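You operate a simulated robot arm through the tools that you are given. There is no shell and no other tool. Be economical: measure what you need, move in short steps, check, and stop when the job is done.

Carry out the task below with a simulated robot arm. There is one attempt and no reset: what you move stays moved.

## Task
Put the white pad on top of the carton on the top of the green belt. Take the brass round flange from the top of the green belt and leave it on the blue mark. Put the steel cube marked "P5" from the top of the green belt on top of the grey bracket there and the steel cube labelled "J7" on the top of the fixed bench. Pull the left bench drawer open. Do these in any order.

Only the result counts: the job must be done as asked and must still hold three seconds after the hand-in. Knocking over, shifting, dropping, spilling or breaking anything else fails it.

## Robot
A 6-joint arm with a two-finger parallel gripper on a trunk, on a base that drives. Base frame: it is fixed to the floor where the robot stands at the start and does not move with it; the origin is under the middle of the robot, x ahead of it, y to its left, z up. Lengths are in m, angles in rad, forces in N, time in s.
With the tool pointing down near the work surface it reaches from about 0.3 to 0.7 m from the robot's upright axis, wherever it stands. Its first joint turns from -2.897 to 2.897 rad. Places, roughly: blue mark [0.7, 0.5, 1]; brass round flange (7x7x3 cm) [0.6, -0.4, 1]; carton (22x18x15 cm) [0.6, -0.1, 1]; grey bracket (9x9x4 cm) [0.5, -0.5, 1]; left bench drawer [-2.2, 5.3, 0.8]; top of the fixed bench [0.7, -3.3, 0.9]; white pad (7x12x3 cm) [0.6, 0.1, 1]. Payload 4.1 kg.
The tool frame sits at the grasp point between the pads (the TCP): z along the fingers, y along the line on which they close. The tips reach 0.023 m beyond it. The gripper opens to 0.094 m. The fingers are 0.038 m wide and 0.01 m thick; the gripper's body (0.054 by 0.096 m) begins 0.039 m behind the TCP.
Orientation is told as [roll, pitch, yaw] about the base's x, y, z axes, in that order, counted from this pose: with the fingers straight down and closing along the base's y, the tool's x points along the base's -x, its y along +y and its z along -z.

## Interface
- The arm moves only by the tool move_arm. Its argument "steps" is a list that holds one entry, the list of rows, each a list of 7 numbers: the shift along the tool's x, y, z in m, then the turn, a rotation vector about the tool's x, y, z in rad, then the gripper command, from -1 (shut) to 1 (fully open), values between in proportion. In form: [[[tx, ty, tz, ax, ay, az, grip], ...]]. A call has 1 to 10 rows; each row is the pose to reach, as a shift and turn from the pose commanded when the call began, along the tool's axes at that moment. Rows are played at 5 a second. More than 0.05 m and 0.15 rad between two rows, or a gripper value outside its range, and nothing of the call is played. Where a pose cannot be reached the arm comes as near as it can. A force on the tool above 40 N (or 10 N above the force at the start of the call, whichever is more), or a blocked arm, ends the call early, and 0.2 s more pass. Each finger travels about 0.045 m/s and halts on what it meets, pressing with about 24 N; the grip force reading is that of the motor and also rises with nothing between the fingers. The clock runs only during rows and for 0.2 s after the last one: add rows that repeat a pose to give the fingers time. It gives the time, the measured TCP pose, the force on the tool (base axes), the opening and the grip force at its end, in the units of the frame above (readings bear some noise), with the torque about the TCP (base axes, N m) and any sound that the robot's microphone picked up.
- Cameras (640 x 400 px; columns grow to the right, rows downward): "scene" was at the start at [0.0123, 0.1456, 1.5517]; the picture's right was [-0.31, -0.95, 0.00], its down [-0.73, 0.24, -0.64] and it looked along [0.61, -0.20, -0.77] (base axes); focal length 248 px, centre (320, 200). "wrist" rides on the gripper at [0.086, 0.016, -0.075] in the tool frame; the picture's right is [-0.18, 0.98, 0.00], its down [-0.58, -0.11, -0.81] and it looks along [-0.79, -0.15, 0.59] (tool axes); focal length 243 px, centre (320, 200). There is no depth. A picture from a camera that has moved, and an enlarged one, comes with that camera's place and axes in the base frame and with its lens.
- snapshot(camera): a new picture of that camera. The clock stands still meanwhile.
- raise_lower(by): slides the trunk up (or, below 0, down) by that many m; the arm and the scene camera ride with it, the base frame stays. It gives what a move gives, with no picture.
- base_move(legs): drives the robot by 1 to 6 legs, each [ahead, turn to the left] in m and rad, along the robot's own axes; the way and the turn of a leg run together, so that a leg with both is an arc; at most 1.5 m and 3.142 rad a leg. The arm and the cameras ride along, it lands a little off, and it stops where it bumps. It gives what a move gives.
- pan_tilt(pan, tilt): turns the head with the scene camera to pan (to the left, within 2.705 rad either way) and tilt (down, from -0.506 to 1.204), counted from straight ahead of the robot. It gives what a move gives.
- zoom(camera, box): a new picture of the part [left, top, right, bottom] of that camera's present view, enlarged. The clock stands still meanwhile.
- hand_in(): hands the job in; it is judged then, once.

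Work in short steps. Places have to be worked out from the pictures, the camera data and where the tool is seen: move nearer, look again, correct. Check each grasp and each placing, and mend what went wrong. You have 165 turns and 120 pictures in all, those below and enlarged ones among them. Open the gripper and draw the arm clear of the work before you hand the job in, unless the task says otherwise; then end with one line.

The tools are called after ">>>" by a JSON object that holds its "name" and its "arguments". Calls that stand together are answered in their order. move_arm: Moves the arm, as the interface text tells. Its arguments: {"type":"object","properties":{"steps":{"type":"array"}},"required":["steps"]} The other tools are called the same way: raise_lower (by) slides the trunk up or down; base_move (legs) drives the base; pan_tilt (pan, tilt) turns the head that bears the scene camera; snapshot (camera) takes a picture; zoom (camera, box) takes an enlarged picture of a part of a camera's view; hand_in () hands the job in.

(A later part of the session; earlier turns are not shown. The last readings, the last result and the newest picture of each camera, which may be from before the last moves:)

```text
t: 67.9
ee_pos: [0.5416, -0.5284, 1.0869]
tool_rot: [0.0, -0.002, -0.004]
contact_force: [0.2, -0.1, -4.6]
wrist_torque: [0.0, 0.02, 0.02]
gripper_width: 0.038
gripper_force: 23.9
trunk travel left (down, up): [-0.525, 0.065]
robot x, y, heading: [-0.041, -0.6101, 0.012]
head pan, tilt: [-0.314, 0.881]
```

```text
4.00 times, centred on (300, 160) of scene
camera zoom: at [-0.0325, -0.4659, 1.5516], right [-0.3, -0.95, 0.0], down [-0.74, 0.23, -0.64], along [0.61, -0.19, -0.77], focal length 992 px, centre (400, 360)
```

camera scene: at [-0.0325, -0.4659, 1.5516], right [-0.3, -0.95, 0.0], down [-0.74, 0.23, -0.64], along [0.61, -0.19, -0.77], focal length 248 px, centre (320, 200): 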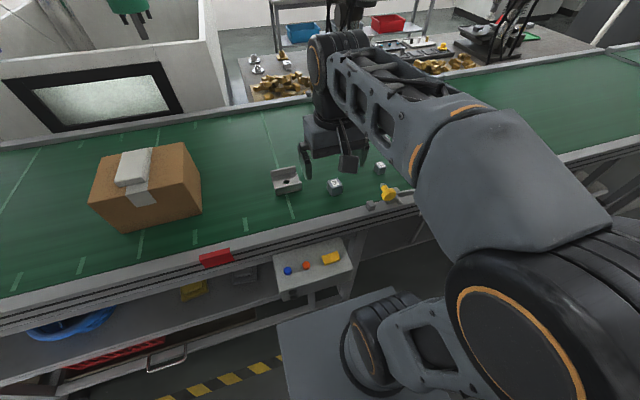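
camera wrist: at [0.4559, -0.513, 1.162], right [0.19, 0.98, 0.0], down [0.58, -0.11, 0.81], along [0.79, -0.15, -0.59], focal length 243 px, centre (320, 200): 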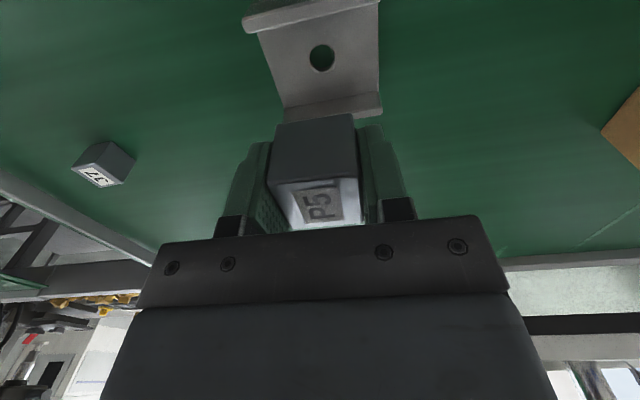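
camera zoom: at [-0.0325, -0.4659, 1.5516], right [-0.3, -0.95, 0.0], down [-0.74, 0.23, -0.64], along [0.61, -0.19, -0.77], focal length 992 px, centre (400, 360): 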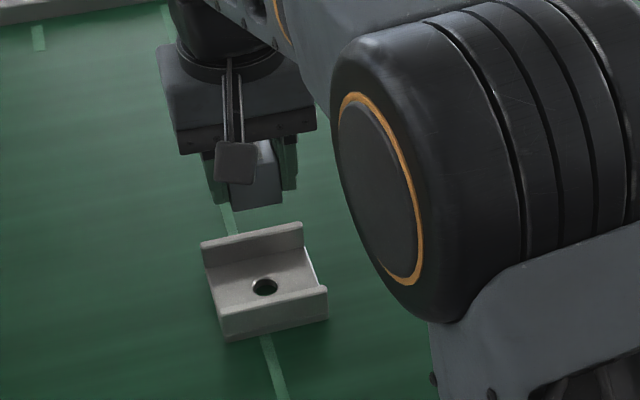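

Cube is directly above the bracket hole (0.543,-0.528). Lowering into the channel.

>>> {"name": "move_arm", "arguments": {"steps": [[[-0.001, 0, 0.03, 0, 0, 0, -1], [-0.001, 0, 0.06, 0, 0, 0, -1], [-0.001, 0, 0.085, 0, 0, 0, -1], [-0.001, 0, 0.093, 0, 0, 0, -1], [-0.001, 0, 0.097, 0, 0, 0, -1]]]}}

>>> {"name": "zoom", "arguments": {"camera": "scene", "box": [220, 110, 380, 210]}}

```text
t: 69.1
ee_pos: [0.5425, -0.5324, 0.9916]
tool_rot: [0.001, 0.0, -0.002]
contact_force: [1.6, 0.4, -4.0]
wrist_torque: [0.0, 0.0, -0.01]
gripper_width: 0.038
gripper_force: 23.8
trunk travel left (down, up): [-0.525, 0.065]
robot x, y, heading: [-0.0389, -0.6079, 0.014]
head pan, tilt: [-0.314, 0.881]
```

```text
4.00 times, centred on (300, 160) of scene
camera zoom: at [-0.0326, -0.4659, 1.5516], right [-0.3, -0.95, 0.0], down [-0.74, 0.23, -0.64], along [0.61, -0.19, -0.77], focal length 992 px, centre (400, 360)
```

zoom: 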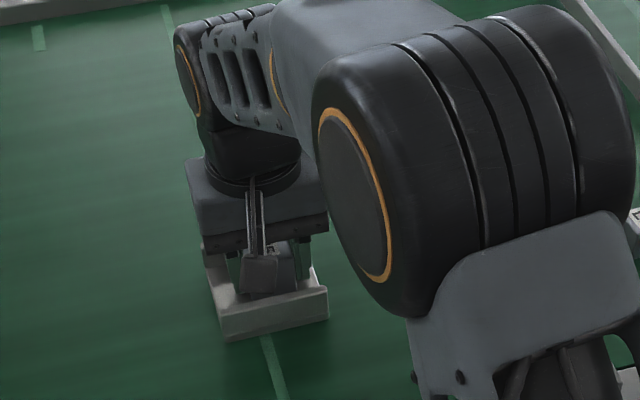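

The cube is inside the channel, no contact yet. Continuing in small steps.

>>> {"name": "move_arm", "arguments": {"steps": [[[0, 0, 0.003, 0, 0, 0, -1], [0, 0, 0.005, 0, 0, 0, -1], [0, 0, 0.007, 0, 0, 0, -1]]]}}

```text
t: 69.9
ee_pos: [0.5433, -0.5322, 0.9861]
tool_rot: [0.001, -0.004, -0.001]
contact_force: [-1.4, 1.2, 12.8]
wrist_torque: [-0.06, 0.34, 0.0]
gripper_width: 0.0381
gripper_force: 24.1
trunk travel left (down, up): [-0.525, 0.065]
robot x, y, heading: [-0.0461, -0.6068, 0.014]
head pan, tilt: [-0.314, 0.881]
```

Contact at the plate. Releasing, rising straight up, and backing to look.

>>> {"name": "move_arm", "arguments": {"steps": [[[0, 0, -0.002, 0, 0, 0, 1], [0, 0, -0.002, 0, 0, 0, 1], [0, 0, -0.002, 0, 0, 0, 1], [0, 0, -0.002, 0, 0, 0, 1], [0, 0, -0.03, 0, 0, 0, 1], [0, 0, -0.07, 0, 0, 0, 1], [0, 0, -0.115, 0, 0, 0, 1], [0.0, -0.04, -0.115, 0, 0, 0, 1], [0, -0.08, -0.115, 0, 0, 0, 1], [0.03, -0.115, -0.115, 0, 0, 0, 1]]]}}

>>> {"name": "move_arm", "arguments": {"steps": [[[0.02, -0.04, 0, 0, 0, -0.02, 1], [0.03, -0.08, 0, 0, 0, -0.04, 1], [0.03, -0.12, 0, 0, 0, -0.06, 1]]]}}

>>> {"name": "snapshot", "arguments": {"camera": "wrist"}}

>>> {"name": "snapshot", "arguments": {"camera": "scene"}}

```text
t: 72.1
ee_pos: [0.5125, -0.6474, 1.101]
tool_rot: [-0.001, 0.001, -0.002]
contact_force: [0.2, 0.1, 0.2]
wrist_torque: [0.02, -0.01, 0.02]
gripper_width: 0.0939
gripper_force: 0.2
trunk travel left (down, up): [-0.525, 0.065]
robot x, y, heading: [-0.0443, -0.6052, 0.012]
head pan, tilt: [-0.314, 0.881]
```

```text
t: 72.9
ee_pos: [0.4865, -0.7697, 1.0979]
tool_rot: [0.0, -0.001, 0.058]
contact_force: [0.8, 0.3, -0.2]
wrist_torque: [0.07, 0.01, -0.03]
gripper_width: 0.0939
gripper_force: 0.0
trunk travel left (down, up): [-0.525, 0.065]
robot x, y, heading: [-0.0418, -0.6081, 0.014]
head pan, tilt: [-0.314, 0.881]
```

```text
83 pictures are left
camera wrist: at [0.3998, -0.7591, 1.1736], right [0.13, 0.99, 0.0], down [0.59, -0.07, 0.81], along [0.8, -0.1, -0.59], focal length 243 px, centre (320, 200)
```

wrist: 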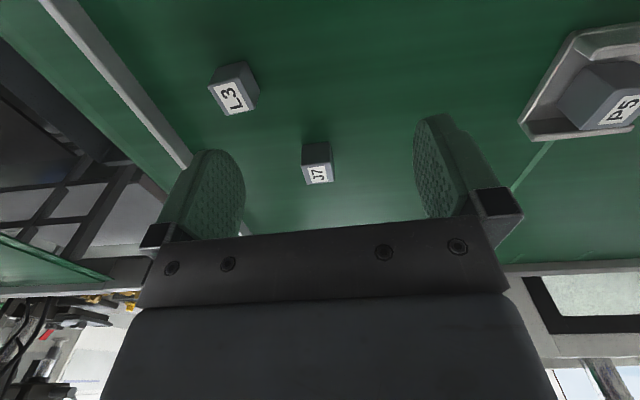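

```text
82 pictures are left
camera scene: at [-0.0326, -0.4664, 1.5516], right [-0.3, -0.95, 0.0], down [-0.74, 0.23, -0.64], along [0.61, -0.19, -0.77], focal length 248 px, centre (320, 200)
```

scene: 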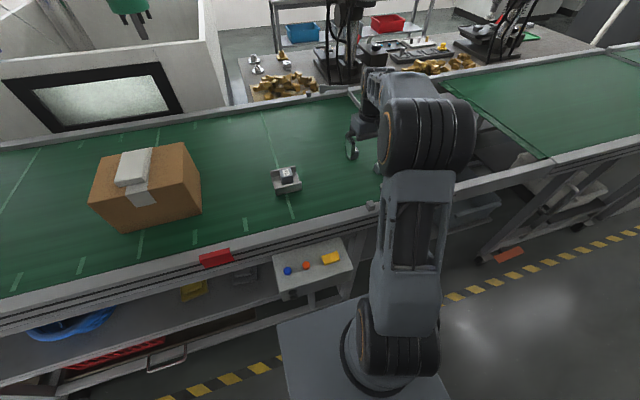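

P5 sits on the bracket. J7 is about (0.605,-0.788); moving above it.

>>> {"name": "move_arm", "arguments": {"steps": [[[-0.035, -0.008, 0, 0, 0, 0, 1], [-0.07, -0.016, 0, 0, 0, 0, 1], [-0.112, -0.0246, 0.0, 0, 0, 0, 1], [-0.112, -0.0246, 0.03, 0, 0, 0, 1], [-0.112, -0.0246, 0.05, 0, 0, 0, 1]]]}}

>>> {"name": "snapshot", "arguments": {"camera": "wrist"}}

```text
t: 74.1
ee_pos: [0.5986, -0.7835, 1.0476]
tool_rot: [0.0, 0.0, 0.059]
contact_force: [-0.1, 0.6, 0.3]
wrist_torque: [0.01, -0.04, 0.0]
gripper_width: 0.0937
gripper_force: 0.0
trunk travel left (down, up): [-0.525, 0.065]
robot x, y, heading: [-0.0423, -0.6107, 0.016]
head pan, tilt: [-0.314, 0.881]
```

```text
81 pictures are left
camera wrist: at [0.5117, -0.773, 1.1231], right [0.13, 0.99, 0.0], down [0.59, -0.07, 0.81], along [0.8, -0.1, -0.59], focal length 243 px, centre (320, 200)
```

wrist: 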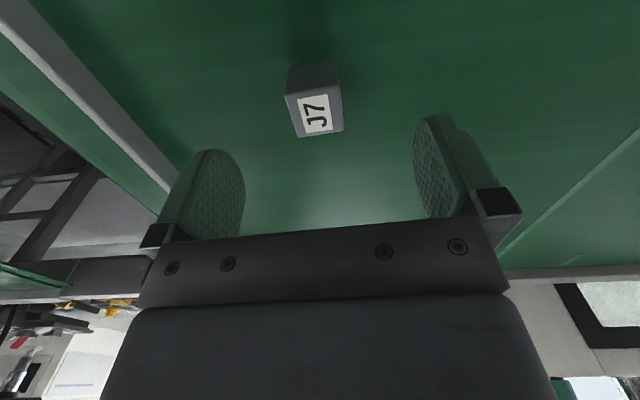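

J7 at about (0.604,-0.787). Descending and gripping.

>>> {"name": "move_arm", "arguments": {"steps": [[[-0.0053, -0.0038, 0.03, 0, 0, 0, 1], [-0.0053, -0.0038, 0.06, 0, 0, 0, 1], [-0.0053, -0.0038, 0.073, 0, 0, 0, 1], [-0.0053, -0.0038, 0.073, 0, 0, 0, -1], [-0.0053, -0.0038, 0.073, 0, 0, 0, -1], [-0.0053, -0.0038, 0.073, 0, 0, 0, -1], [-0.0053, -0.0038, 0.073, 0, 0, 0, -1], [-0.0053, -0.0038, 0.073, 0, 0, 0, -1], [-0.0053, -0.0038, 0.073, 0, 0, 0, -1]]]}}

>>> {"name": "snapshot", "arguments": {"camera": "wrist"}}

```text
t: 76.1
ee_pos: [0.601, -0.7874, 0.9781]
tool_rot: [-0.001, 0.001, 0.058]
contact_force: [0.1, -1.2, 0.5]
wrist_torque: [0.06, 0.01, 0.01]
gripper_width: 0.0339
gripper_force: 24.2
trunk travel left (down, up): [-0.525, 0.065]
robot x, y, heading: [-0.0439, -0.6043, 0.015]
head pan, tilt: [-0.314, 0.881]
```

```text
80 pictures are left
camera wrist: at [0.5147, -0.7762, 1.0528], right [0.13, 0.99, 0.0], down [0.59, -0.08, 0.81], along [0.8, -0.1, -0.59], focal length 243 px, centre (320, 200)
```

wrist: 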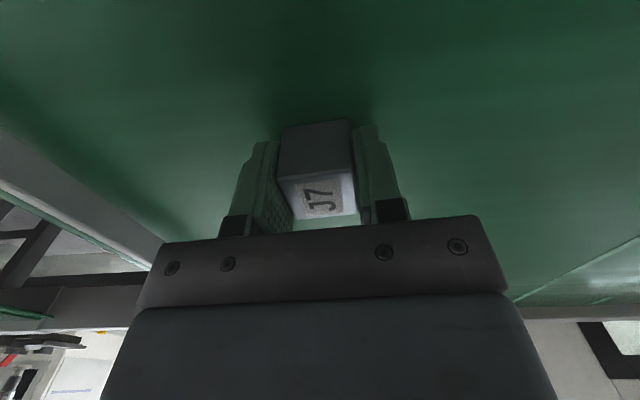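

J7 held (3.4 cm). Lifting straight up and retracting.

>>> {"name": "move_arm", "arguments": {"steps": [[[0, 0, -0.03, 0, 0, 0, -1], [0, 0, -0.07, 0, 0, 0, -1], [0, 0, -0.11, 0, 0, 0, -1], [0, 0, -0.155, 0, 0, 0, -1], [0.03, 0.02, -0.18, 0, 0, 0, -1], [0.07, 0.04, -0.19, 0, 0, 0, -1], [0.11, 0.06, -0.2, 0, 0, 0, -1], [0.15, 0.08, -0.21, 0, 0, 0, -1], [0.19, 0.1, -0.22, 0, 0, 0, -1], [0.23, 0.12, -0.22, 0, 0, 0, -1]]]}}

>>> {"name": "pan_tilt", "arguments": {"pan": -1.3, "tilt": 0.35}}

>>> {"name": "snapshot", "arguments": {"camera": "scene"}}

>>> {"name": "snapshot", "arguments": {"camera": "wrist"}}

```text
t: 78.3
ee_pos: [0.3653, -0.6822, 1.1943]
tool_rot: [0.0, 0.001, 0.057]
contact_force: [-1.1, 0.2, -2.3]
wrist_torque: [-0.01, 0.0, 0.03]
gripper_width: 0.0336
gripper_force: 24.0
trunk travel left (down, up): [-0.525, 0.065]
robot x, y, heading: [-0.0429, -0.6061, 0.01]
head pan, tilt: [-0.314, 0.881]
```

```text
t: 79.6
ee_pos: [0.3666, -0.6824, 1.194]
tool_rot: [0.0, 0.0, 0.056]
contact_force: [0.4, -0.3, -3.0]
wrist_torque: [0.01, 0.0, -0.06]
gripper_width: 0.0338
gripper_force: 24.0
trunk travel left (down, up): [-0.525, 0.065]
robot x, y, heading: [-0.0441, -0.6076, 0.014]
head pan, tilt: [-1.3, 0.351]
```

```text
79 pictures are left
camera scene: at [-0.0798, -0.5327, 1.5976], right [-0.96, -0.28, 0.0], down [-0.1, 0.33, -0.94], along [0.26, -0.9, -0.34], focal length 248 px, centre (320, 200)
```

scene: 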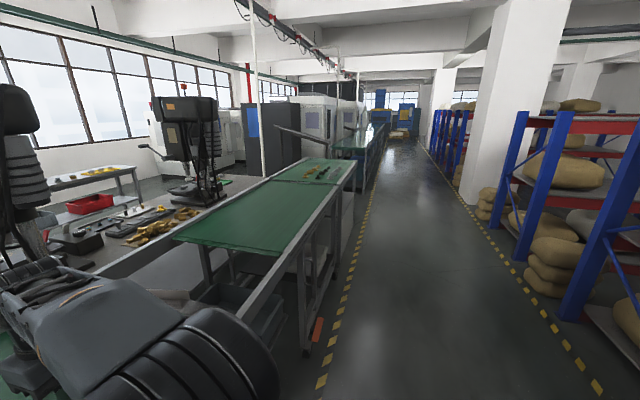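

```text
78 pictures are left
camera wrist: at [0.28, -0.6707, 1.2699], right [0.13, 0.99, 0.0], down [0.59, -0.07, 0.81], along [0.8, -0.1, -0.59], focal length 243 px, centre (320, 200)
```

wrist: 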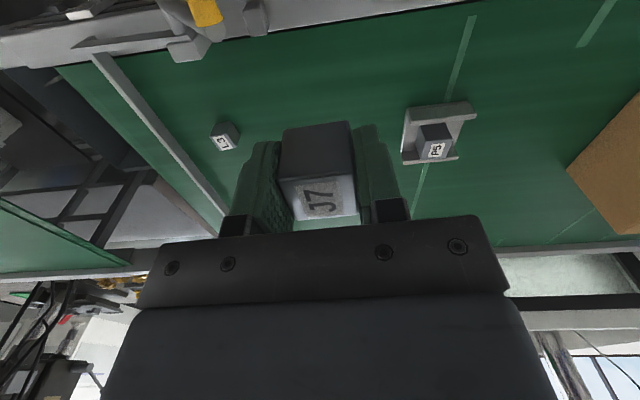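

The listed bench spot projects onto the green-topped table along the aisle. Zooming in on it.

>>> {"name": "zoom", "arguments": {"camera": "scene", "box": [200, 110, 420, 247]}}

```text
2.91 times, centred on (310, 178) of scene
camera zoom: at [-0.0798, -0.5327, 1.5976], right [-0.96, -0.28, 0.0], down [-0.1, 0.33, -0.94], along [0.26, -0.9, -0.34], focal length 721 px, centre (349, 262)
```

zoom: 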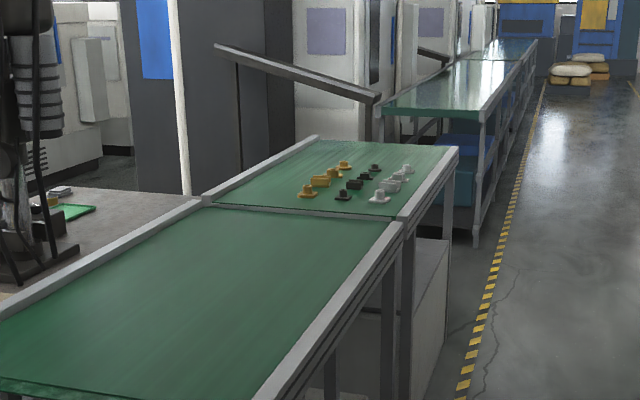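

The fixed bench is the section holding the small parts, roughly y -2.8 to -4, with free space before the parts. Driving along the aisle to about (-0.09, -2.95).

>>> {"name": "base_move", "arguments": {"legs": [[-0.3, 0], [0, -1.585], [1.5, 0], [0.85, 0], [0, 1.571], [0.22, 0]]}}

>>> {"name": "pan_tilt", "arguments": {"pan": -0.3, "tilt": 0.75}}

>>> {"name": "snapshot", "arguments": {"camera": "scene"}}

>>> {"name": "snapshot", "arguments": {"camera": "wrist"}}

```text
t: 101.9
ee_pos: [0.2489, -3.0715, 1.1947]
tool_rot: [-0.001, 0.0, 0.043]
contact_force: [0.0, 0.3, -3.7]
wrist_torque: [0.01, 0.0, -0.03]
gripper_width: 0.0337
gripper_force: 24.2
trunk travel left (down, up): [-0.525, 0.065]
robot x, y, heading: [-0.1638, -2.9942, 0.003]
head pan, tilt: [-1.3, 0.351]
```

```text
t: 103.1
ee_pos: [0.2482, -3.072, 1.1937]
tool_rot: [-0.002, 0.001, 0.044]
contact_force: [-0.2, 0.4, -2.7]
wrist_torque: [0.02, 0.05, 0.0]
gripper_width: 0.0333
gripper_force: 24.2
trunk travel left (down, up): [-0.525, 0.065]
robot x, y, heading: [-0.1603, -2.9911, -0.002]
head pan, tilt: [-0.3, 0.75]
```

```text
76 pictures are left
camera scene: at [-0.1415, -2.8513, 1.5621], right [-0.3, -0.95, 0.0], down [-0.65, 0.2, -0.73], along [0.7, -0.22, -0.68], focal length 248 px, centre (320, 200)
```

scene: 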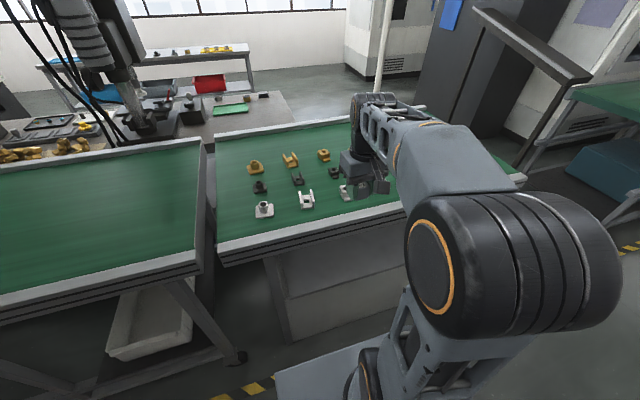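

```text
75 pictures are left
camera wrist: at [0.1617, -3.0596, 1.2698], right [0.14, 0.99, 0.0], down [0.59, -0.08, 0.81], along [0.8, -0.11, -0.59], focal length 243 px, centre (320, 200)
```

wrist: 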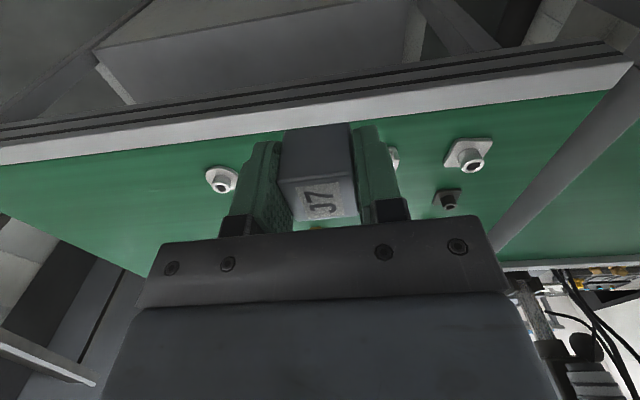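

The bench runs y ≈ -2.68 to -3.93; parts fill y > -3.4. The right end looks free, so I drive 0.5 m further to place J7 there.

>>> {"name": "base_move", "arguments": {"legs": [[-0.15, 0], [0, -1.571], [0.5, 0], [0, 1.571], [0.22, 0]]}}

>>> {"name": "snapshot", "arguments": {"camera": "scene"}}

>>> {"name": "snapshot", "arguments": {"camera": "wrist"}}

```text
t: 116.1
ee_pos: [0.3243, -3.5327, 1.1944]
tool_rot: [-0.002, 0.001, 0.106]
contact_force: [0.6, 0.1, -3.0]
wrist_torque: [-0.01, 0.03, -0.05]
gripper_width: 0.0341
gripper_force: 24.0
trunk travel left (down, up): [-0.525, 0.065]
robot x, y, heading: [-0.0959, -3.4747, 0.056]
head pan, tilt: [-0.3, 0.75]
```

```text
74 pictures are left
camera scene: at [-0.0779, -3.3365, 1.562], right [-0.24, -0.97, 0.0], down [-0.66, 0.16, -0.73], along [0.71, -0.17, -0.68], focal length 248 px, centre (320, 200)
```

scene: 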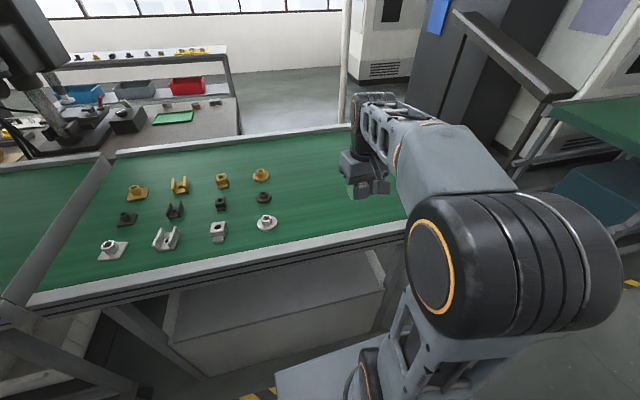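

```text
73 pictures are left
camera wrist: at [0.2372, -3.526, 1.2696], right [0.08, 1.0, 0.0], down [0.59, -0.05, 0.81], along [0.8, -0.07, -0.59], focal length 243 px, centre (320, 200)
```

wrist: 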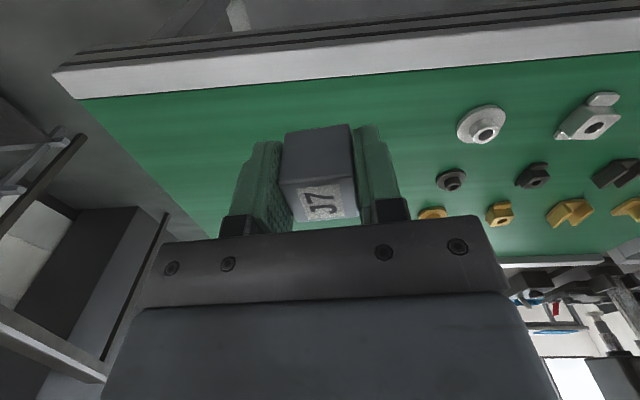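

Free space around (0.56,-3.56). Moving there and partly down.

>>> {"name": "move_arm", "arguments": {"steps": [[[-0.04, -0.009, 0, 0, 0, 0, -1], [-0.08, -0.018, 0, 0, 0, 0, -1], [-0.12, -0.028, 0, 0, 0, 0, -1], [-0.16, -0.038, 0, 0, 0, 0, -1], [-0.2, -0.047, 0.01, 0, 0, 0, -1], [-0.2315, -0.0548, 0.03, 0, 0, 0, -1], [-0.2315, -0.0548, 0.07, 0, 0, 0, -1], [-0.2315, -0.0548, 0.11, 0, 0, 0, -1], [-0.2315, -0.0548, 0.15, 0, 0, 0, -1], [-0.2315, -0.0548, 0.18, 0, 0, 0, -1]]]}}

>>> {"name": "snapshot", "arguments": {"camera": "scene"}}

```text
t: 118.3
ee_pos: [0.5629, -3.5618, 1.0127]
tool_rot: [-0.001, -0.001, 0.105]
contact_force: [0.6, 0.7, -3.5]
wrist_torque: [0.02, 0.04, 0.0]
gripper_width: 0.0338
gripper_force: 24.1
trunk travel left (down, up): [-0.525, 0.065]
robot x, y, heading: [-0.0906, -3.4803, 0.058]
head pan, tilt: [-0.3, 0.75]
```

```text
72 pictures are left
camera scene: at [-0.0783, -3.3366, 1.5621], right [-0.24, -0.97, 0.0], down [-0.66, 0.16, -0.73], along [0.71, -0.17, -0.68], focal length 248 px, centre (320, 200)
```

scene: 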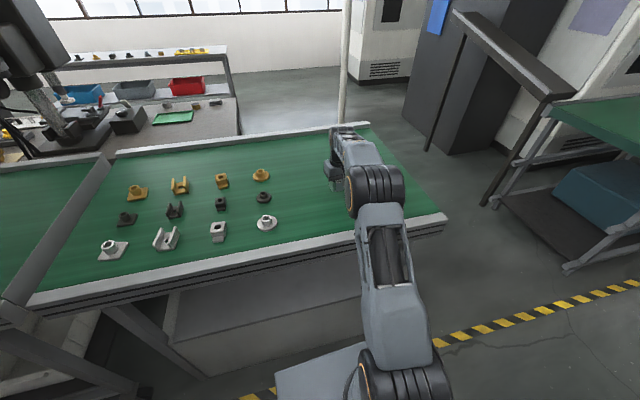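

Spot is clear. Lowering in fine steps till contact.

>>> {"name": "move_arm", "arguments": {"steps": [[[0, 0, 0.012, 0, 0, 0, -1], [0, 0, 0.022, 0, 0, 0, -1], [0, 0, 0.03, 0, 0, 0, -1], [0, 0, 0.036, 0, 0, 0, -1], [0, 0, 0.041, 0, 0, 0, -1]]]}}

```text
t: 119.5
ee_pos: [0.5597, -3.5628, 0.9751]
tool_rot: [0.001, -0.001, 0.106]
contact_force: [0.3, 0.6, 1.9]
wrist_torque: [0.08, 0.03, 0.01]
gripper_width: 0.0338
gripper_force: 23.9
trunk travel left (down, up): [-0.525, 0.065]
robot x, y, heading: [-0.0891, -3.4779, 0.057]
head pan, tilt: [-0.3, 0.75]
```

>>> {"name": "move_arm", "arguments": {"steps": [[[0, 0, 0.001, 0, 0, 0, -1], [0, 0, 0.003, 0, 0, 0, -1]]]}}

```text
t: 120.1
ee_pos: [0.5597, -3.5623, 0.9732]
tool_rot: [-0.001, -0.003, 0.106]
contact_force: [2.6, -0.3, 17.0]
wrist_torque: [0.1, -0.19, 0.02]
gripper_width: 0.0338
gripper_force: 24.8
trunk travel left (down, up): [-0.525, 0.065]
robot x, y, heading: [-0.0874, -3.4803, 0.054]
head pan, tilt: [-0.3, 0.75]
```

Firm contact with the bench. Releasing, rising, retracting.

>>> {"name": "move_arm", "arguments": {"steps": [[[0, 0, -0.004, 0, 0, 0, 1], [0, 0, -0.004, 0, 0, 0, 1], [0, 0, -0.004, 0, 0, 0, 1], [0, 0, -0.004, 0, 0, 0, 1], [0, 0, -0.03, 0, 0, 0, 1], [0, 0, -0.07, 0, 0, 0, 1], [0, 0, -0.115, 0, 0, 0, 1], [0, 0, -0.16, 0, 0, 0, 1], [0.04, 0, -0.18, 0, 0, 0, 1], [0.08, 0, -0.2, 0, 0, 0, 1]]]}}

>>> {"name": "move_arm", "arguments": {"steps": [[[0.04, 0, -0.01, 0, 0, 0, 1], [0.08, 0, -0.02, 0, 0, 0, 1], [0.12, 0, -0.02, 0, 0, 0, 1], [0.16, 0, -0.02, 0, 0, 0, 1]]]}}

>>> {"name": "snapshot", "arguments": {"camera": "wrist"}}

>>> {"name": "pan_tilt", "arguments": {"pan": 1.7, "tilt": 0.25}}

>>> {"name": "snapshot", "arguments": {"camera": "scene"}}

```text
t: 122.3
ee_pos: [0.4762, -3.5748, 1.1721]
tool_rot: [0.0, -0.001, 0.105]
contact_force: [-0.2, -0.2, -0.5]
wrist_torque: [-0.01, -0.03, -0.04]
gripper_width: 0.0941
gripper_force: 0.0
trunk travel left (down, up): [-0.525, 0.065]
robot x, y, heading: [-0.0869, -3.4772, 0.055]
head pan, tilt: [-0.3, 0.75]
```

```text
t: 123.3
ee_pos: [0.3172, -3.5901, 1.1896]
tool_rot: [0.0, 0.001, 0.105]
contact_force: [-0.9, -0.5, 0.1]
wrist_torque: [0.03, -0.03, 0.01]
gripper_width: 0.094
gripper_force: 0.0
trunk travel left (down, up): [-0.525, 0.065]
robot x, y, heading: [-0.0907, -3.4818, 0.061]
head pan, tilt: [-0.3, 0.75]
```

```text
71 pictures are left
camera wrist: at [0.23, -3.583, 1.2637], right [0.08, 1.0, 0.0], down [0.59, -0.05, 0.81], along [0.8, -0.07, -0.59], focal length 243 px, centre (320, 200)
```

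wrist: 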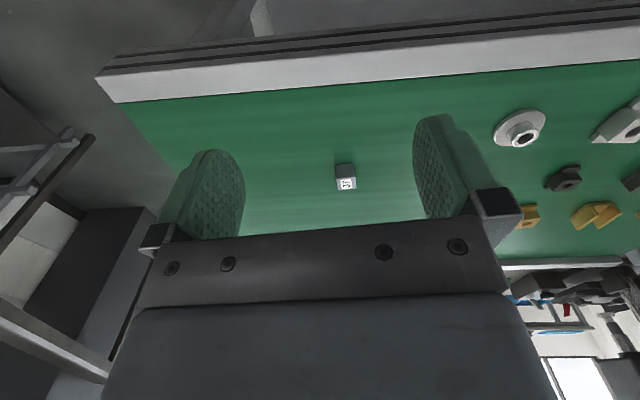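

```text
t: 125.2
ee_pos: [0.3183, -3.5905, 1.188]
tool_rot: [0.0, -0.001, 0.104]
contact_force: [-0.6, -0.5, -0.4]
wrist_torque: [0.01, 0.0, 0.0]
gripper_width: 0.0943
gripper_force: 0.0
trunk travel left (down, up): [-0.525, 0.065]
robot x, y, heading: [-0.0891, -3.4793, 0.058]
head pan, tilt: [1.7, 0.25]
```

```text
70 pictures are left
camera scene: at [-0.1767, -3.2249, 1.6071], right [0.98, 0.19, 0.0], down [0.05, -0.24, -0.97], along [-0.18, 0.95, -0.25], focal length 248 px, centre (320, 200)
```

scene: 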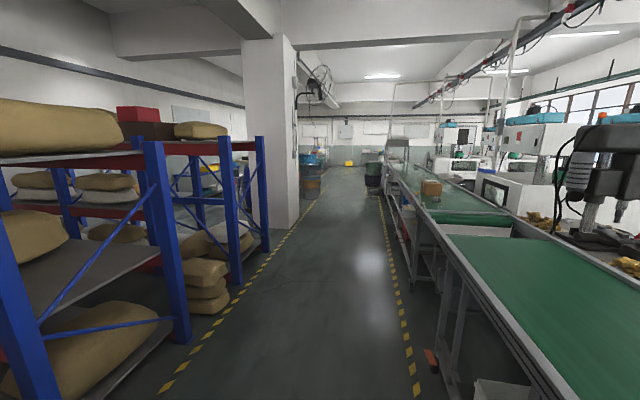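

J7 stands on the fixed bench. Now on to the drawer at (-2.2, 5.3): driving up the aisle, in parts.

>>> {"name": "base_move", "arguments": {"legs": [[-0.45, 0], [0, 1.513], [1.5, 0], [1.5, 0]]}}

>>> {"name": "pan_tilt", "arguments": {"pan": 0.15, "tilt": 0.25}}

>>> {"name": "snapshot", "arguments": {"camera": "scene"}}

```text
t: 145.5
ee_pos: [-0.5083, -0.1654, 1.1878]
tool_rot: [0.002, -0.001, 1.666]
contact_force: [0.0, -0.8, -0.1]
wrist_torque: [0.02, 0.01, -0.02]
gripper_width: 0.0938
gripper_force: 0.0
trunk travel left (down, up): [-0.525, 0.065]
robot x, y, heading: [-0.6211, -0.5728, 1.618]
head pan, tilt: [1.7, 0.25]
```

```text
t: 147.1
ee_pos: [-0.5084, -0.1652, 1.1881]
tool_rot: [0.001, -0.001, 1.667]
contact_force: [0.9, 0.4, -0.3]
wrist_torque: [0.01, -0.03, 0.01]
gripper_width: 0.0942
gripper_force: 0.1
trunk travel left (down, up): [-0.525, 0.065]
robot x, y, heading: [-0.6225, -0.5679, 1.618]
head pan, tilt: [0.15, 0.25]
```

```text
69 pictures are left
camera scene: at [-0.8057, -0.5482, 1.6071], right [0.98, 0.2, 0.0], down [0.05, -0.24, -0.97], along [-0.19, 0.95, -0.25], focal length 248 px, centre (320, 200)
```

scene: 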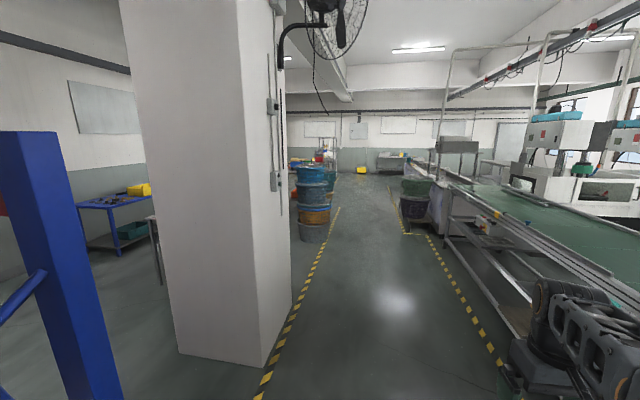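

The bench is beyond the blue drums. Driving on up the aisle to y ≈ 2.6.

>>> {"name": "base_move", "arguments": {"legs": [[0, -0.05], [1.5, 0], [1.5, 0]]}}

>>> {"name": "pan_tilt", "arguments": {"pan": 0.45, "tilt": 0.25}}

>>> {"name": "snapshot", "arguments": {"camera": "scene"}}

```text
t: 161.8
ee_pos: [-0.4153, 2.7788, 1.1889]
tool_rot: [0.0, 0.001, 1.577]
contact_force: [-0.6, 0.6, 0.0]
wrist_torque: [0.01, -0.01, -0.02]
gripper_width: 0.0941
gripper_force: 0.1
trunk travel left (down, up): [-0.525, 0.065]
robot x, y, heading: [-0.5689, 2.3852, 1.528]
head pan, tilt: [0.15, 0.25]
```

```text
t: 162.6
ee_pos: [-0.4153, 2.7793, 1.1878]
tool_rot: [0.0, 0.0, 1.579]
contact_force: [1.3, 1.1, 0.0]
wrist_torque: [0.0, 0.0, 0.03]
gripper_width: 0.094
gripper_force: 0.1
trunk travel left (down, up): [-0.525, 0.065]
robot x, y, heading: [-0.5671, 2.383, 1.531]
head pan, tilt: [0.45, 0.25]
```

```text
68 pictures are left
camera scene: at [-0.7715, 2.4151, 1.6071], right [0.92, 0.4, 0.0], down [0.1, -0.23, -0.97], along [-0.39, 0.89, -0.25], focal length 248 px, centre (320, 200)
```

scene: 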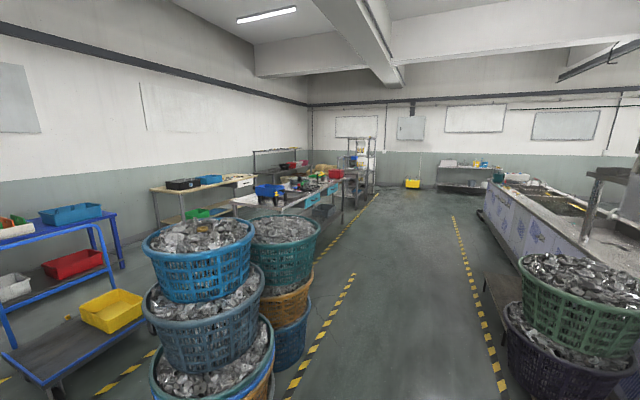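

>>> {"name": "zoom", "arguments": {"camera": "scene", "box": [220, 130, 400, 242]}}

```text
3.56 times, centred on (310, 186) of scene
camera zoom: at [-0.7715, 2.4151, 1.6071], right [0.92, 0.4, 0.0], down [0.1, -0.23, -0.97], along [-0.39, 0.89, -0.25], focal length 882 px, centre (356, 250)
```

zoom: 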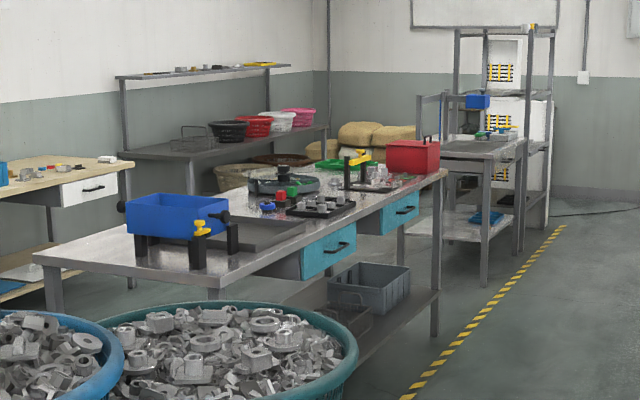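

The bench's front faces the aisle (+x); facing it, the left drawer is the nearer teal one at about (-2.07, 5.27). I thread between the baskets (gap x ≈ -1.4 to -0.3) along x ≈ -0.85, then turn to face it.

>>> {"name": "base_move", "arguments": {"legs": [[0, 0.4], [0.8, 0], [0, -0.36], [0.5, 0]]}}

>>> {"name": "pan_tilt", "arguments": {"pan": 0.0, "tilt": 0.5}}

>>> {"name": "snapshot", "arguments": {"camera": "scene"}}

```text
t: 171.7
ee_pos: [-0.7164, 4.0303, 1.1879]
tool_rot: [0.0, -0.001, 1.621]
contact_force: [0.5, -0.8, -0.2]
wrist_torque: [0.01, 0.01, -0.03]
gripper_width: 0.0942
gripper_force: 0.0
trunk travel left (down, up): [-0.525, 0.065]
robot x, y, heading: [-0.8483, 3.6286, 1.578]
head pan, tilt: [0.45, 0.25]
```

```text
t: 172.6
ee_pos: [-0.716, 4.0296, 1.1888]
tool_rot: [-0.001, 0.001, 1.622]
contact_force: [-0.2, -0.2, -0.9]
wrist_torque: [0.0, 0.02, -0.01]
gripper_width: 0.094
gripper_force: 0.1
trunk travel left (down, up): [-0.525, 0.065]
robot x, y, heading: [-0.8503, 3.6278, 1.578]
head pan, tilt: [0.0, 0.499]
```

```text
66 pictures are left
camera scene: at [-1.0161, 3.6586, 1.584], right [1.0, 0.01, 0.0], down [0.0, -0.48, -0.88], along [-0.01, 0.88, -0.48], focal length 248 px, centre (320, 200)
```

scene: 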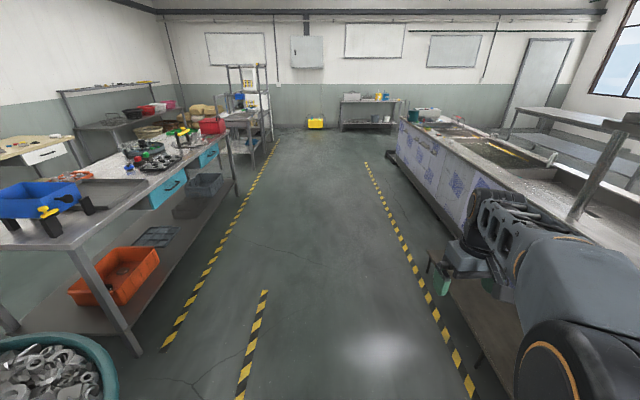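

Passage clear. Drive on to y ≈ 5.3 and turn to face the bench.

>>> {"name": "base_move", "arguments": {"legs": [[1.5, 0], [0.18, 0], [0, 1.571]]}}

>>> {"name": "pan_tilt", "arguments": {"pan": 0.0, "tilt": 0.6}}

>>> {"name": "snapshot", "arguments": {"camera": "scene"}}

>>> {"name": "snapshot", "arguments": {"camera": "wrist"}}

```text
t: 184.7
ee_pos: [-1.2624, 5.3844, 1.1881]
tool_rot: [0.0, 0.002, -3.064]
contact_force: [0.2, 0.4, -0.5]
wrist_torque: [0.03, 0.01, -0.02]
gripper_width: 0.0941
gripper_force: 0.0
trunk travel left (down, up): [-0.525, 0.065]
robot x, y, heading: [-0.8594, 5.2621, -3.113]
head pan, tilt: [0.0, 0.499]
```

```text
t: 185.4
ee_pos: [-1.2621, 5.3844, 1.189]
tool_rot: [0.0, 0.001, -3.064]
contact_force: [0.0, -0.2, -1.0]
wrist_torque: [0.0, 0.01, 0.03]
gripper_width: 0.0943
gripper_force: 0.2
trunk travel left (down, up): [-0.525, 0.065]
robot x, y, heading: [-0.8609, 5.2598, -3.109]
head pan, tilt: [0.0, 0.6]
```

```text
65 pictures are left
camera scene: at [-0.8822, 5.0935, 1.575], right [-0.03, 1.0, 0.0], down [0.56, 0.02, -0.83], along [-0.82, -0.03, -0.56], focal length 248 px, centre (320, 200)
```

scene: 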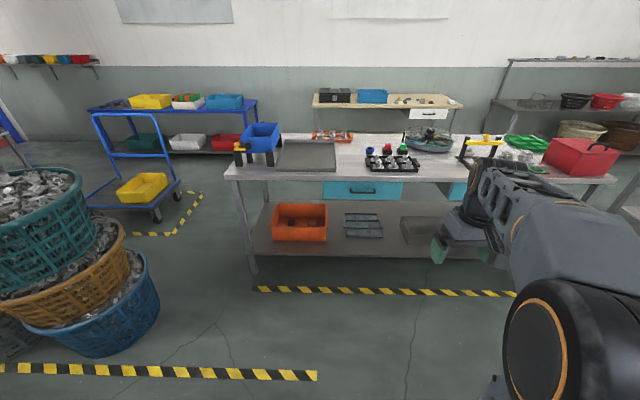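

```text
64 pictures are left
camera wrist: at [-1.1746, 5.3743, 1.2636], right [-0.11, -0.99, 0.0], down [-0.59, 0.06, 0.81], along [-0.8, 0.09, -0.59], focal length 243 px, centre (320, 200)
```

wrist: 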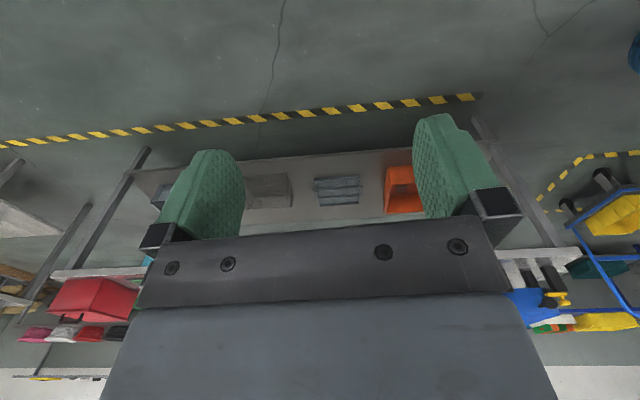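

Handle of the left drawer visible, triangulating to about (-2.1, 5.29, 0.82). Zooming in.

>>> {"name": "zoom", "arguments": {"camera": "scene", "box": [290, 140, 450, 240]}}

```text
4.00 times, centred on (370, 190) of scene
camera zoom: at [-0.8822, 5.0935, 1.575], right [-0.03, 1.0, 0.0], down [0.56, 0.02, -0.83], along [-0.82, -0.03, -0.56], focal length 992 px, centre (120, 240)
```

zoom: 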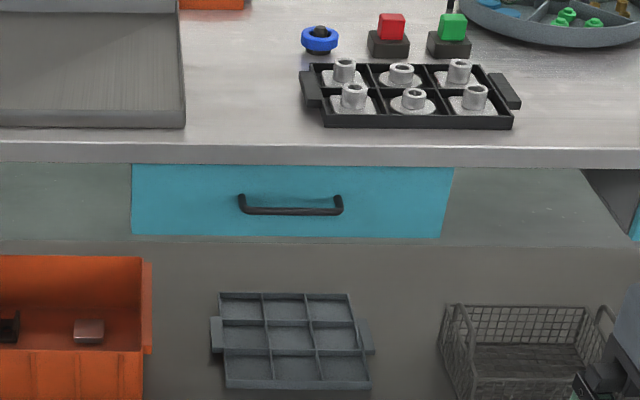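

The bar handle is about 10 cm wide, horizontal. I'll turn the tool to point forward (at the drawer), then roll so the fingers close vertically. First half of the pitch here in free space, moving forward.

>>> {"name": "move_arm", "arguments": {"steps": [[[-0.025, 0, 0, 0, -0.13, 0, 1], [-0.05, 0, 0, 0, -0.26, 0, 1], [-0.075, 0, 0, 0, -0.39, 0, 1], [-0.1, 0, 0, 0, -0.52, 0, 1], [-0.125, 0, 0, 0, -0.65, 0, 1], [-0.15, 0, 0, 0, -0.78, 0, 1]]]}}

```text
t: 186.8
ee_pos: [-1.4115, 5.3719, 1.1901]
tool_rot: [-0.001, -0.781, -3.065]
contact_force: [-1.0, 1.1, 0.2]
wrist_torque: [-0.02, 0.03, -0.02]
gripper_width: 0.0941
gripper_force: 0.1
trunk travel left (down, up): [-0.525, 0.065]
robot x, y, heading: [-0.8562, 5.26, -3.118]
head pan, tilt: [0.0, 0.6]
```

Pointing the right way. Second half of the pitch.

>>> {"name": "move_arm", "arguments": {"steps": [[[0, 0, 0, 0, -0.13, 0, 1], [0, 0, 0, 0, -0.26, 0, 1], [0, 0, 0, 0, -0.39, 0, 1], [0, 0, 0, 0, -0.52, 0, 1], [0, 0, 0, 0, -0.65, 0, 1], [0, 0, 0, 0, -0.79, 0, 1]]]}}

>>> {"name": "snapshot", "arguments": {"camera": "wrist"}}

>>> {"name": "snapshot", "arguments": {"camera": "scene"}}

```text
t: 188.2
ee_pos: [-1.4115, 5.3734, 1.1888]
tool_rot: [-2.593, -1.57, -0.475]
contact_force: [-0.1, 0.0, 0.4]
wrist_torque: [-0.01, 0.02, 0.0]
gripper_width: 0.0939
gripper_force: 0.1
trunk travel left (down, up): [-0.525, 0.065]
robot x, y, heading: [-0.8585, 5.2612, -3.117]
head pan, tilt: [0.0, 0.6]
```

```text
62 pictures are left
camera wrist: at [-1.3356, 5.362, 1.1026], right [0.07, -0.98, 0.18], down [0.8, 0.17, 0.58], along [-0.6, 0.1, 0.79], focal length 243 px, centre (320, 200)
```

wrist: 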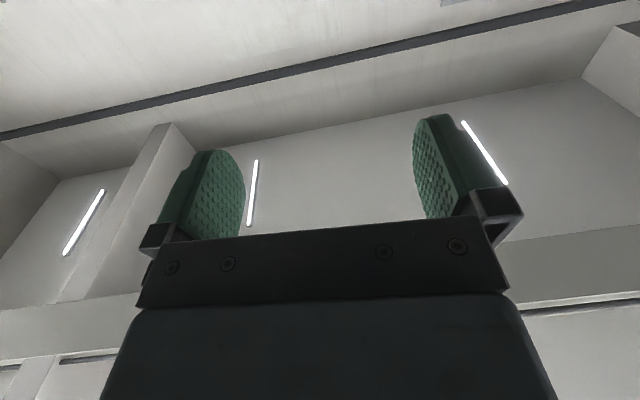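

```text
61 pictures are left
camera scene: at [-0.8824, 5.0936, 1.5749], right [-0.03, 1.0, 0.0], down [0.56, 0.02, -0.83], along [-0.82, -0.03, -0.56], focal length 248 px, centre (320, 200)
```

scene: 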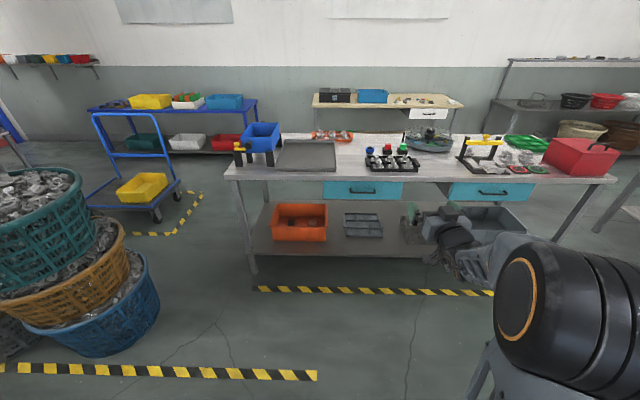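

Tool points forward, tool x down. Now roll about the tool axis so the fingers close vertically.

>>> {"name": "move_arm", "arguments": {"steps": [[[0, 0, 0, 0, 0, -0.15, 1], [0, 0, 0, 0, 0, -0.3, 1], [0, 0, 0, 0, 0, -0.45, 1], [0, 0, 0, 0, 0, -0.6, 1], [0, 0, 0, 0, 0, -0.75, 1], [0, 0, 0, 0, 0, -0.9, 1], [0, 0, 0, 0, 0, -1.05, 1], [0, 0, 0, 0, 0, -1.2, 1], [0, 0, 0, 0, 0, -1.35, 1], [0, 0, 0, 0, 0, -1.5, 1]]]}}

>>> {"name": "snapshot", "arguments": {"camera": "wrist"}}

```text
t: 190.4
ee_pos: [-1.4353, 5.3799, 1.3939]
tool_rot: [-1.461, -0.122, -1.51]
contact_force: [0.4, 0.1, -0.1]
wrist_torque: [0.04, -0.01, 0.0]
gripper_width: 0.0945
gripper_force: 0.1
out of reach, approached as far as the arm can: row 3, 4, 5, 6, 7, 8, 9, 10
trunk travel left (down, up): [-0.525, 0.065]
robot x, y, heading: [-0.8562, 5.2609, -3.115]
head pan, tilt: [0.0, 0.6]
```

```text
60 pictures are left
camera wrist: at [-1.3638, 5.469, 1.3752], right [0.13, -0.29, -0.95], down [0.82, -0.5, 0.27], along [-0.56, -0.81, 0.18], focal length 243 px, centre (320, 200)
```

wrist: 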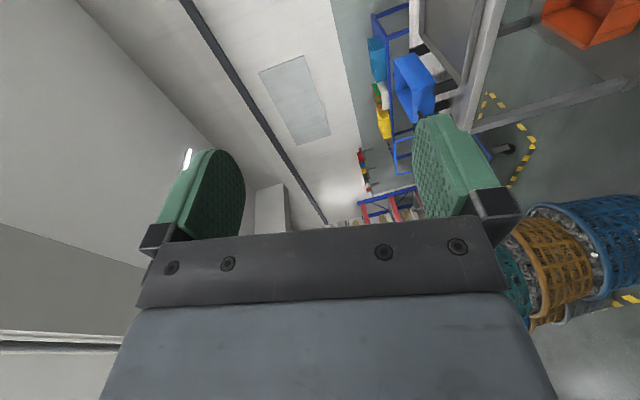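

Orientation is nearly right, but the arm only holds it higher up (z 1.39). Lowering the trunk by 0.52 brings the hand to about 0.87, near handle height.

>>> {"name": "raise_lower", "arguments": {"by": -0.52}}

>>> {"name": "snapshot", "arguments": {"camera": "scene"}}

```text
refused: -0.52 is not a number from -0.4 to 0.4
```

```text
59 pictures are left
camera scene: at [-0.8826, 5.0932, 1.5748], right [-0.03, 1.0, 0.0], down [0.56, 0.02, -0.82], along [-0.82, -0.02, -0.57], focal length 248 px, centre (320, 200)
```

scene: 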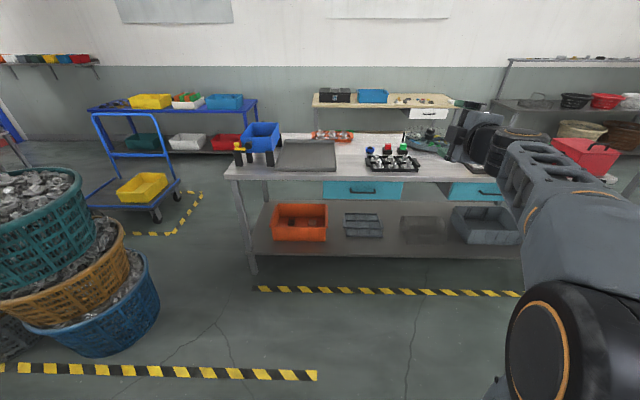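

>>> {"name": "raise_lower", "arguments": {"by": -0.4}}

>>> {"name": "raise_lower", "arguments": {"by": -0.12}}

>>> {"name": "snapshot", "arguments": {"camera": "scene"}}

>>> {"name": "snapshot", "arguments": {"camera": "wrist"}}

```text
t: 194.2
ee_pos: [-1.4348, 5.3823, 0.9924]
tool_rot: [-1.465, -0.124, -1.509]
contact_force: [0.4, 0.0, 0.1]
wrist_torque: [-0.01, -0.03, -0.01]
gripper_width: 0.094
gripper_force: 0.0
trunk travel left (down, up): [-0.125, 0.465]
robot x, y, heading: [-0.8584, 5.2627, -3.115]
head pan, tilt: [0.0, 0.6]
```

```text
t: 195.7
ee_pos: [-1.434, 5.3813, 0.8743]
tool_rot: [-1.463, -0.124, -1.51]
contact_force: [0.2, 0.3, 0.7]
wrist_torque: [-0.03, -0.01, 0.02]
gripper_width: 0.0939
gripper_force: 0.1
trunk travel left (down, up): [-0.005, 0.585]
robot x, y, heading: [-0.8555, 5.2619, -3.111]
head pan, tilt: [0.0, 0.6]
```

```text
58 pictures are left
camera scene: at [-0.8822, 5.0936, 1.0549], right [-0.03, 1.0, 0.0], down [0.56, 0.02, -0.83], along [-0.82, -0.03, -0.56], focal length 248 px, centre (320, 200)
```

scene: 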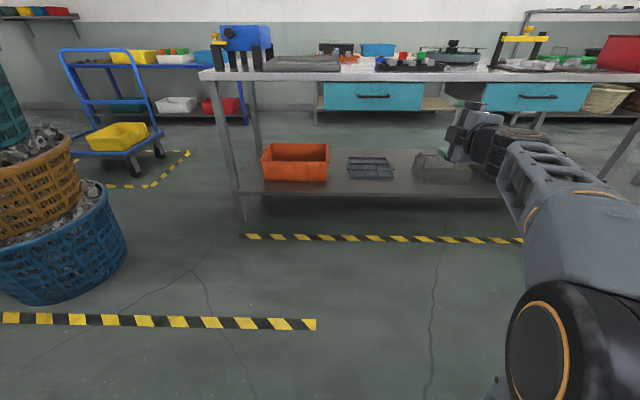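

```text
57 pictures are left
camera wrist: at [-1.3632, 5.4694, 0.8551], right [0.13, -0.3, -0.95], down [0.82, -0.5, 0.27], along [-0.56, -0.81, 0.18], focal length 243 px, centre (320, 200)
```

wrist: 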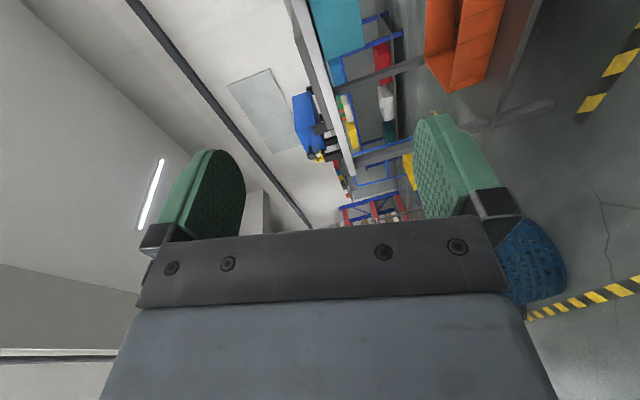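

Triangulated bar: (-2.08, 5.294, 0.811). I'll try to level the tool and lower the hand 6 cm to bar height.

>>> {"name": "move_arm", "arguments": {"steps": [[[0, 0.02, 0, 0.04, 0.02, -0.04, 1], [0, 0.04, 0, 0.08, 0.04, -0.08, 1], [0, 0.06, 0, 0.117, 0.06, -0.115, 1]]]}}

```text
t: 196.5
ee_pos: [-1.4325, 5.3618, 0.9111]
tool_rot: [-1.52, -0.019, -1.57]
contact_force: [0.0, 0.3, -0.8]
wrist_torque: [-0.01, 0.0, 0.0]
gripper_width: 0.0942
gripper_force: 0.1
out of reach, approached as far as the arm can: row 1, 2, 3
trunk travel left (down, up): [-0.005, 0.585]
robot x, y, heading: [-0.8594, 5.2613, -3.111]
head pan, tilt: [0.0, 0.6]
```

Height got worse, so this roll direction runs into a joint limit. I'll roll the other way instead (back through horizontal, then +90°).

>>> {"name": "move_arm", "arguments": {"steps": [[[0, 0, 0, 0, 0, 0.15, 1], [0, 0, 0, 0, 0, 0.3, 1], [0, 0, 0, 0, 0, 0.45, 1], [0, 0, 0, 0, 0, 0.6, 1], [0, 0, 0, 0, 0, 0.75, 1], [0, 0, 0, 0, 0, 0.9, 1], [0, 0, 0, 0, 0, 1.05, 1], [0, 0, 0, 0, 0, 1.2, 1], [0, 0, 0, 0, 0, 1.35, 1], [0, 0, 0, 0, 0, 1.5, 1]]]}}

>>> {"name": "move_arm", "arguments": {"steps": [[[0, 0, 0, 0, 0, 0.15, 1], [0, 0, 0, 0, 0, 0.3, 1], [0, 0, 0, 0, 0, 0.45, 1], [0, 0, 0, 0, 0, 0.6, 1], [0, 0, 0, 0, 0, 0.75, 1], [0, 0, 0, 0, 0, 0.9, 1], [0, 0, 0, 0, 0, 1.05, 1], [0, 0, 0, 0, 0, 1.2, 1], [0, 0, 0, 0, 0, 1.35, 1], [0, 0, 0, 0, 0, 1.5, 1]]]}}

>>> {"name": "snapshot", "arguments": {"camera": "scene"}}

```text
t: 198.7
ee_pos: [-1.4353, 5.364, 0.9135]
tool_rot: [-0.766, -1.502, -2.37]
contact_force: [-0.2, -0.3, -0.3]
wrist_torque: [0.02, 0.01, 0.01]
gripper_width: 0.0936
gripper_force: 0.0
trunk travel left (down, up): [-0.005, 0.585]
robot x, y, heading: [-0.8577, 5.2603, -3.11]
head pan, tilt: [0.0, 0.6]
```

```text
t: 200.9
ee_pos: [-1.4353, 5.3655, 0.9137]
tool_rot: [1.519, -0.12, 1.582]
contact_force: [0.0, 0.3, -0.2]
wrist_torque: [-0.01, 0.02, 0.03]
gripper_width: 0.094
gripper_force: 0.2
trunk travel left (down, up): [-0.005, 0.585]
robot x, y, heading: [-0.8558, 5.2623, -3.114]
head pan, tilt: [0.0, 0.6]
```

```text
56 pictures are left
camera scene: at [-0.8822, 5.0935, 1.0549], right [-0.03, 1.0, 0.0], down [0.56, 0.02, -0.83], along [-0.82, -0.03, -0.56], focal length 248 px, centre (320, 200)
```

scene: 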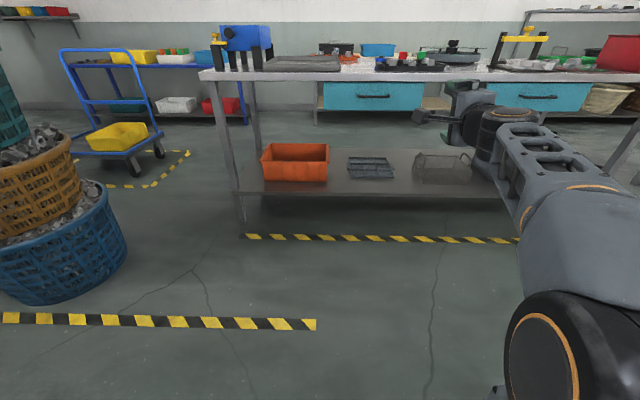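

That roll works. Now level it fully and move to bar height (z 0.811) and lateral position (y 5.294).

>>> {"name": "move_arm", "arguments": {"steps": [[[0.02, -0.023, 0, -0.012, 0, 0.03, 1], [0.041, -0.047, 0, -0.025, 0, 0.06, 1], [0.062, -0.071, 0, -0.038, 0, 0.09, 1], [0.083, -0.095, 0, -0.051, 0, 0.12, 1], [0.083, -0.095, 0, -0.051, 0, 0.12, 1]]]}}

>>> {"name": "snapshot", "arguments": {"camera": "wrist"}}

>>> {"name": "zoom", "arguments": {"camera": "scene", "box": [300, 50, 460, 150]}}

```text
t: 202.1
ee_pos: [-1.4278, 5.2911, 0.8087]
tool_rot: [1.571, 0.0, 1.578]
contact_force: [0.0, 0.4, 0.4]
wrist_torque: [0.01, 0.0, -0.01]
gripper_width: 0.0941
gripper_force: 0.1
trunk travel left (down, up): [-0.005, 0.585]
robot x, y, heading: [-0.8589, 5.2614, -3.114]
head pan, tilt: [0.0, 0.6]
```

```text
55 pictures are left
camera wrist: at [-1.3518, 5.2048, 0.8251], right [0.0, 0.18, 0.98], down [0.8, 0.59, -0.11], along [-0.6, 0.79, -0.15], focal length 243 px, centre (320, 200)
```

wrist: 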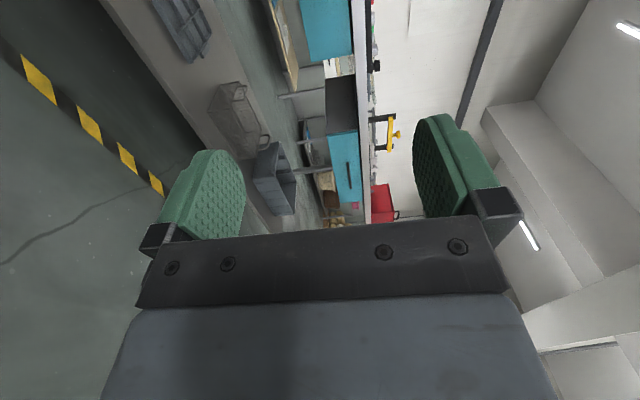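

```text
4.00 times, centred on (380, 100) of scene
camera zoom: at [-0.8821, 5.0935, 1.0549], right [-0.03, 1.0, 0.0], down [0.56, 0.02, -0.83], along [-0.82, -0.03, -0.56], focal length 992 px, centre (80, 600)
```

zoom: 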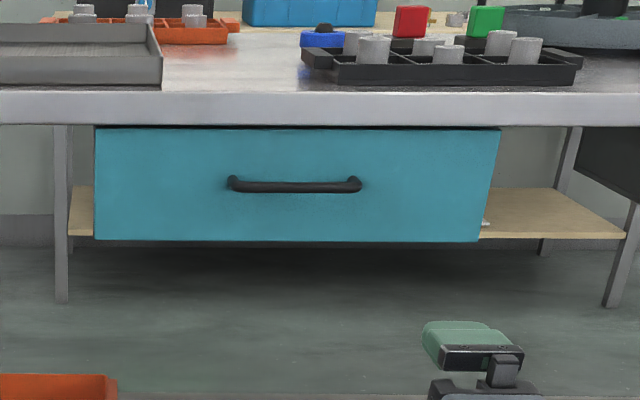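

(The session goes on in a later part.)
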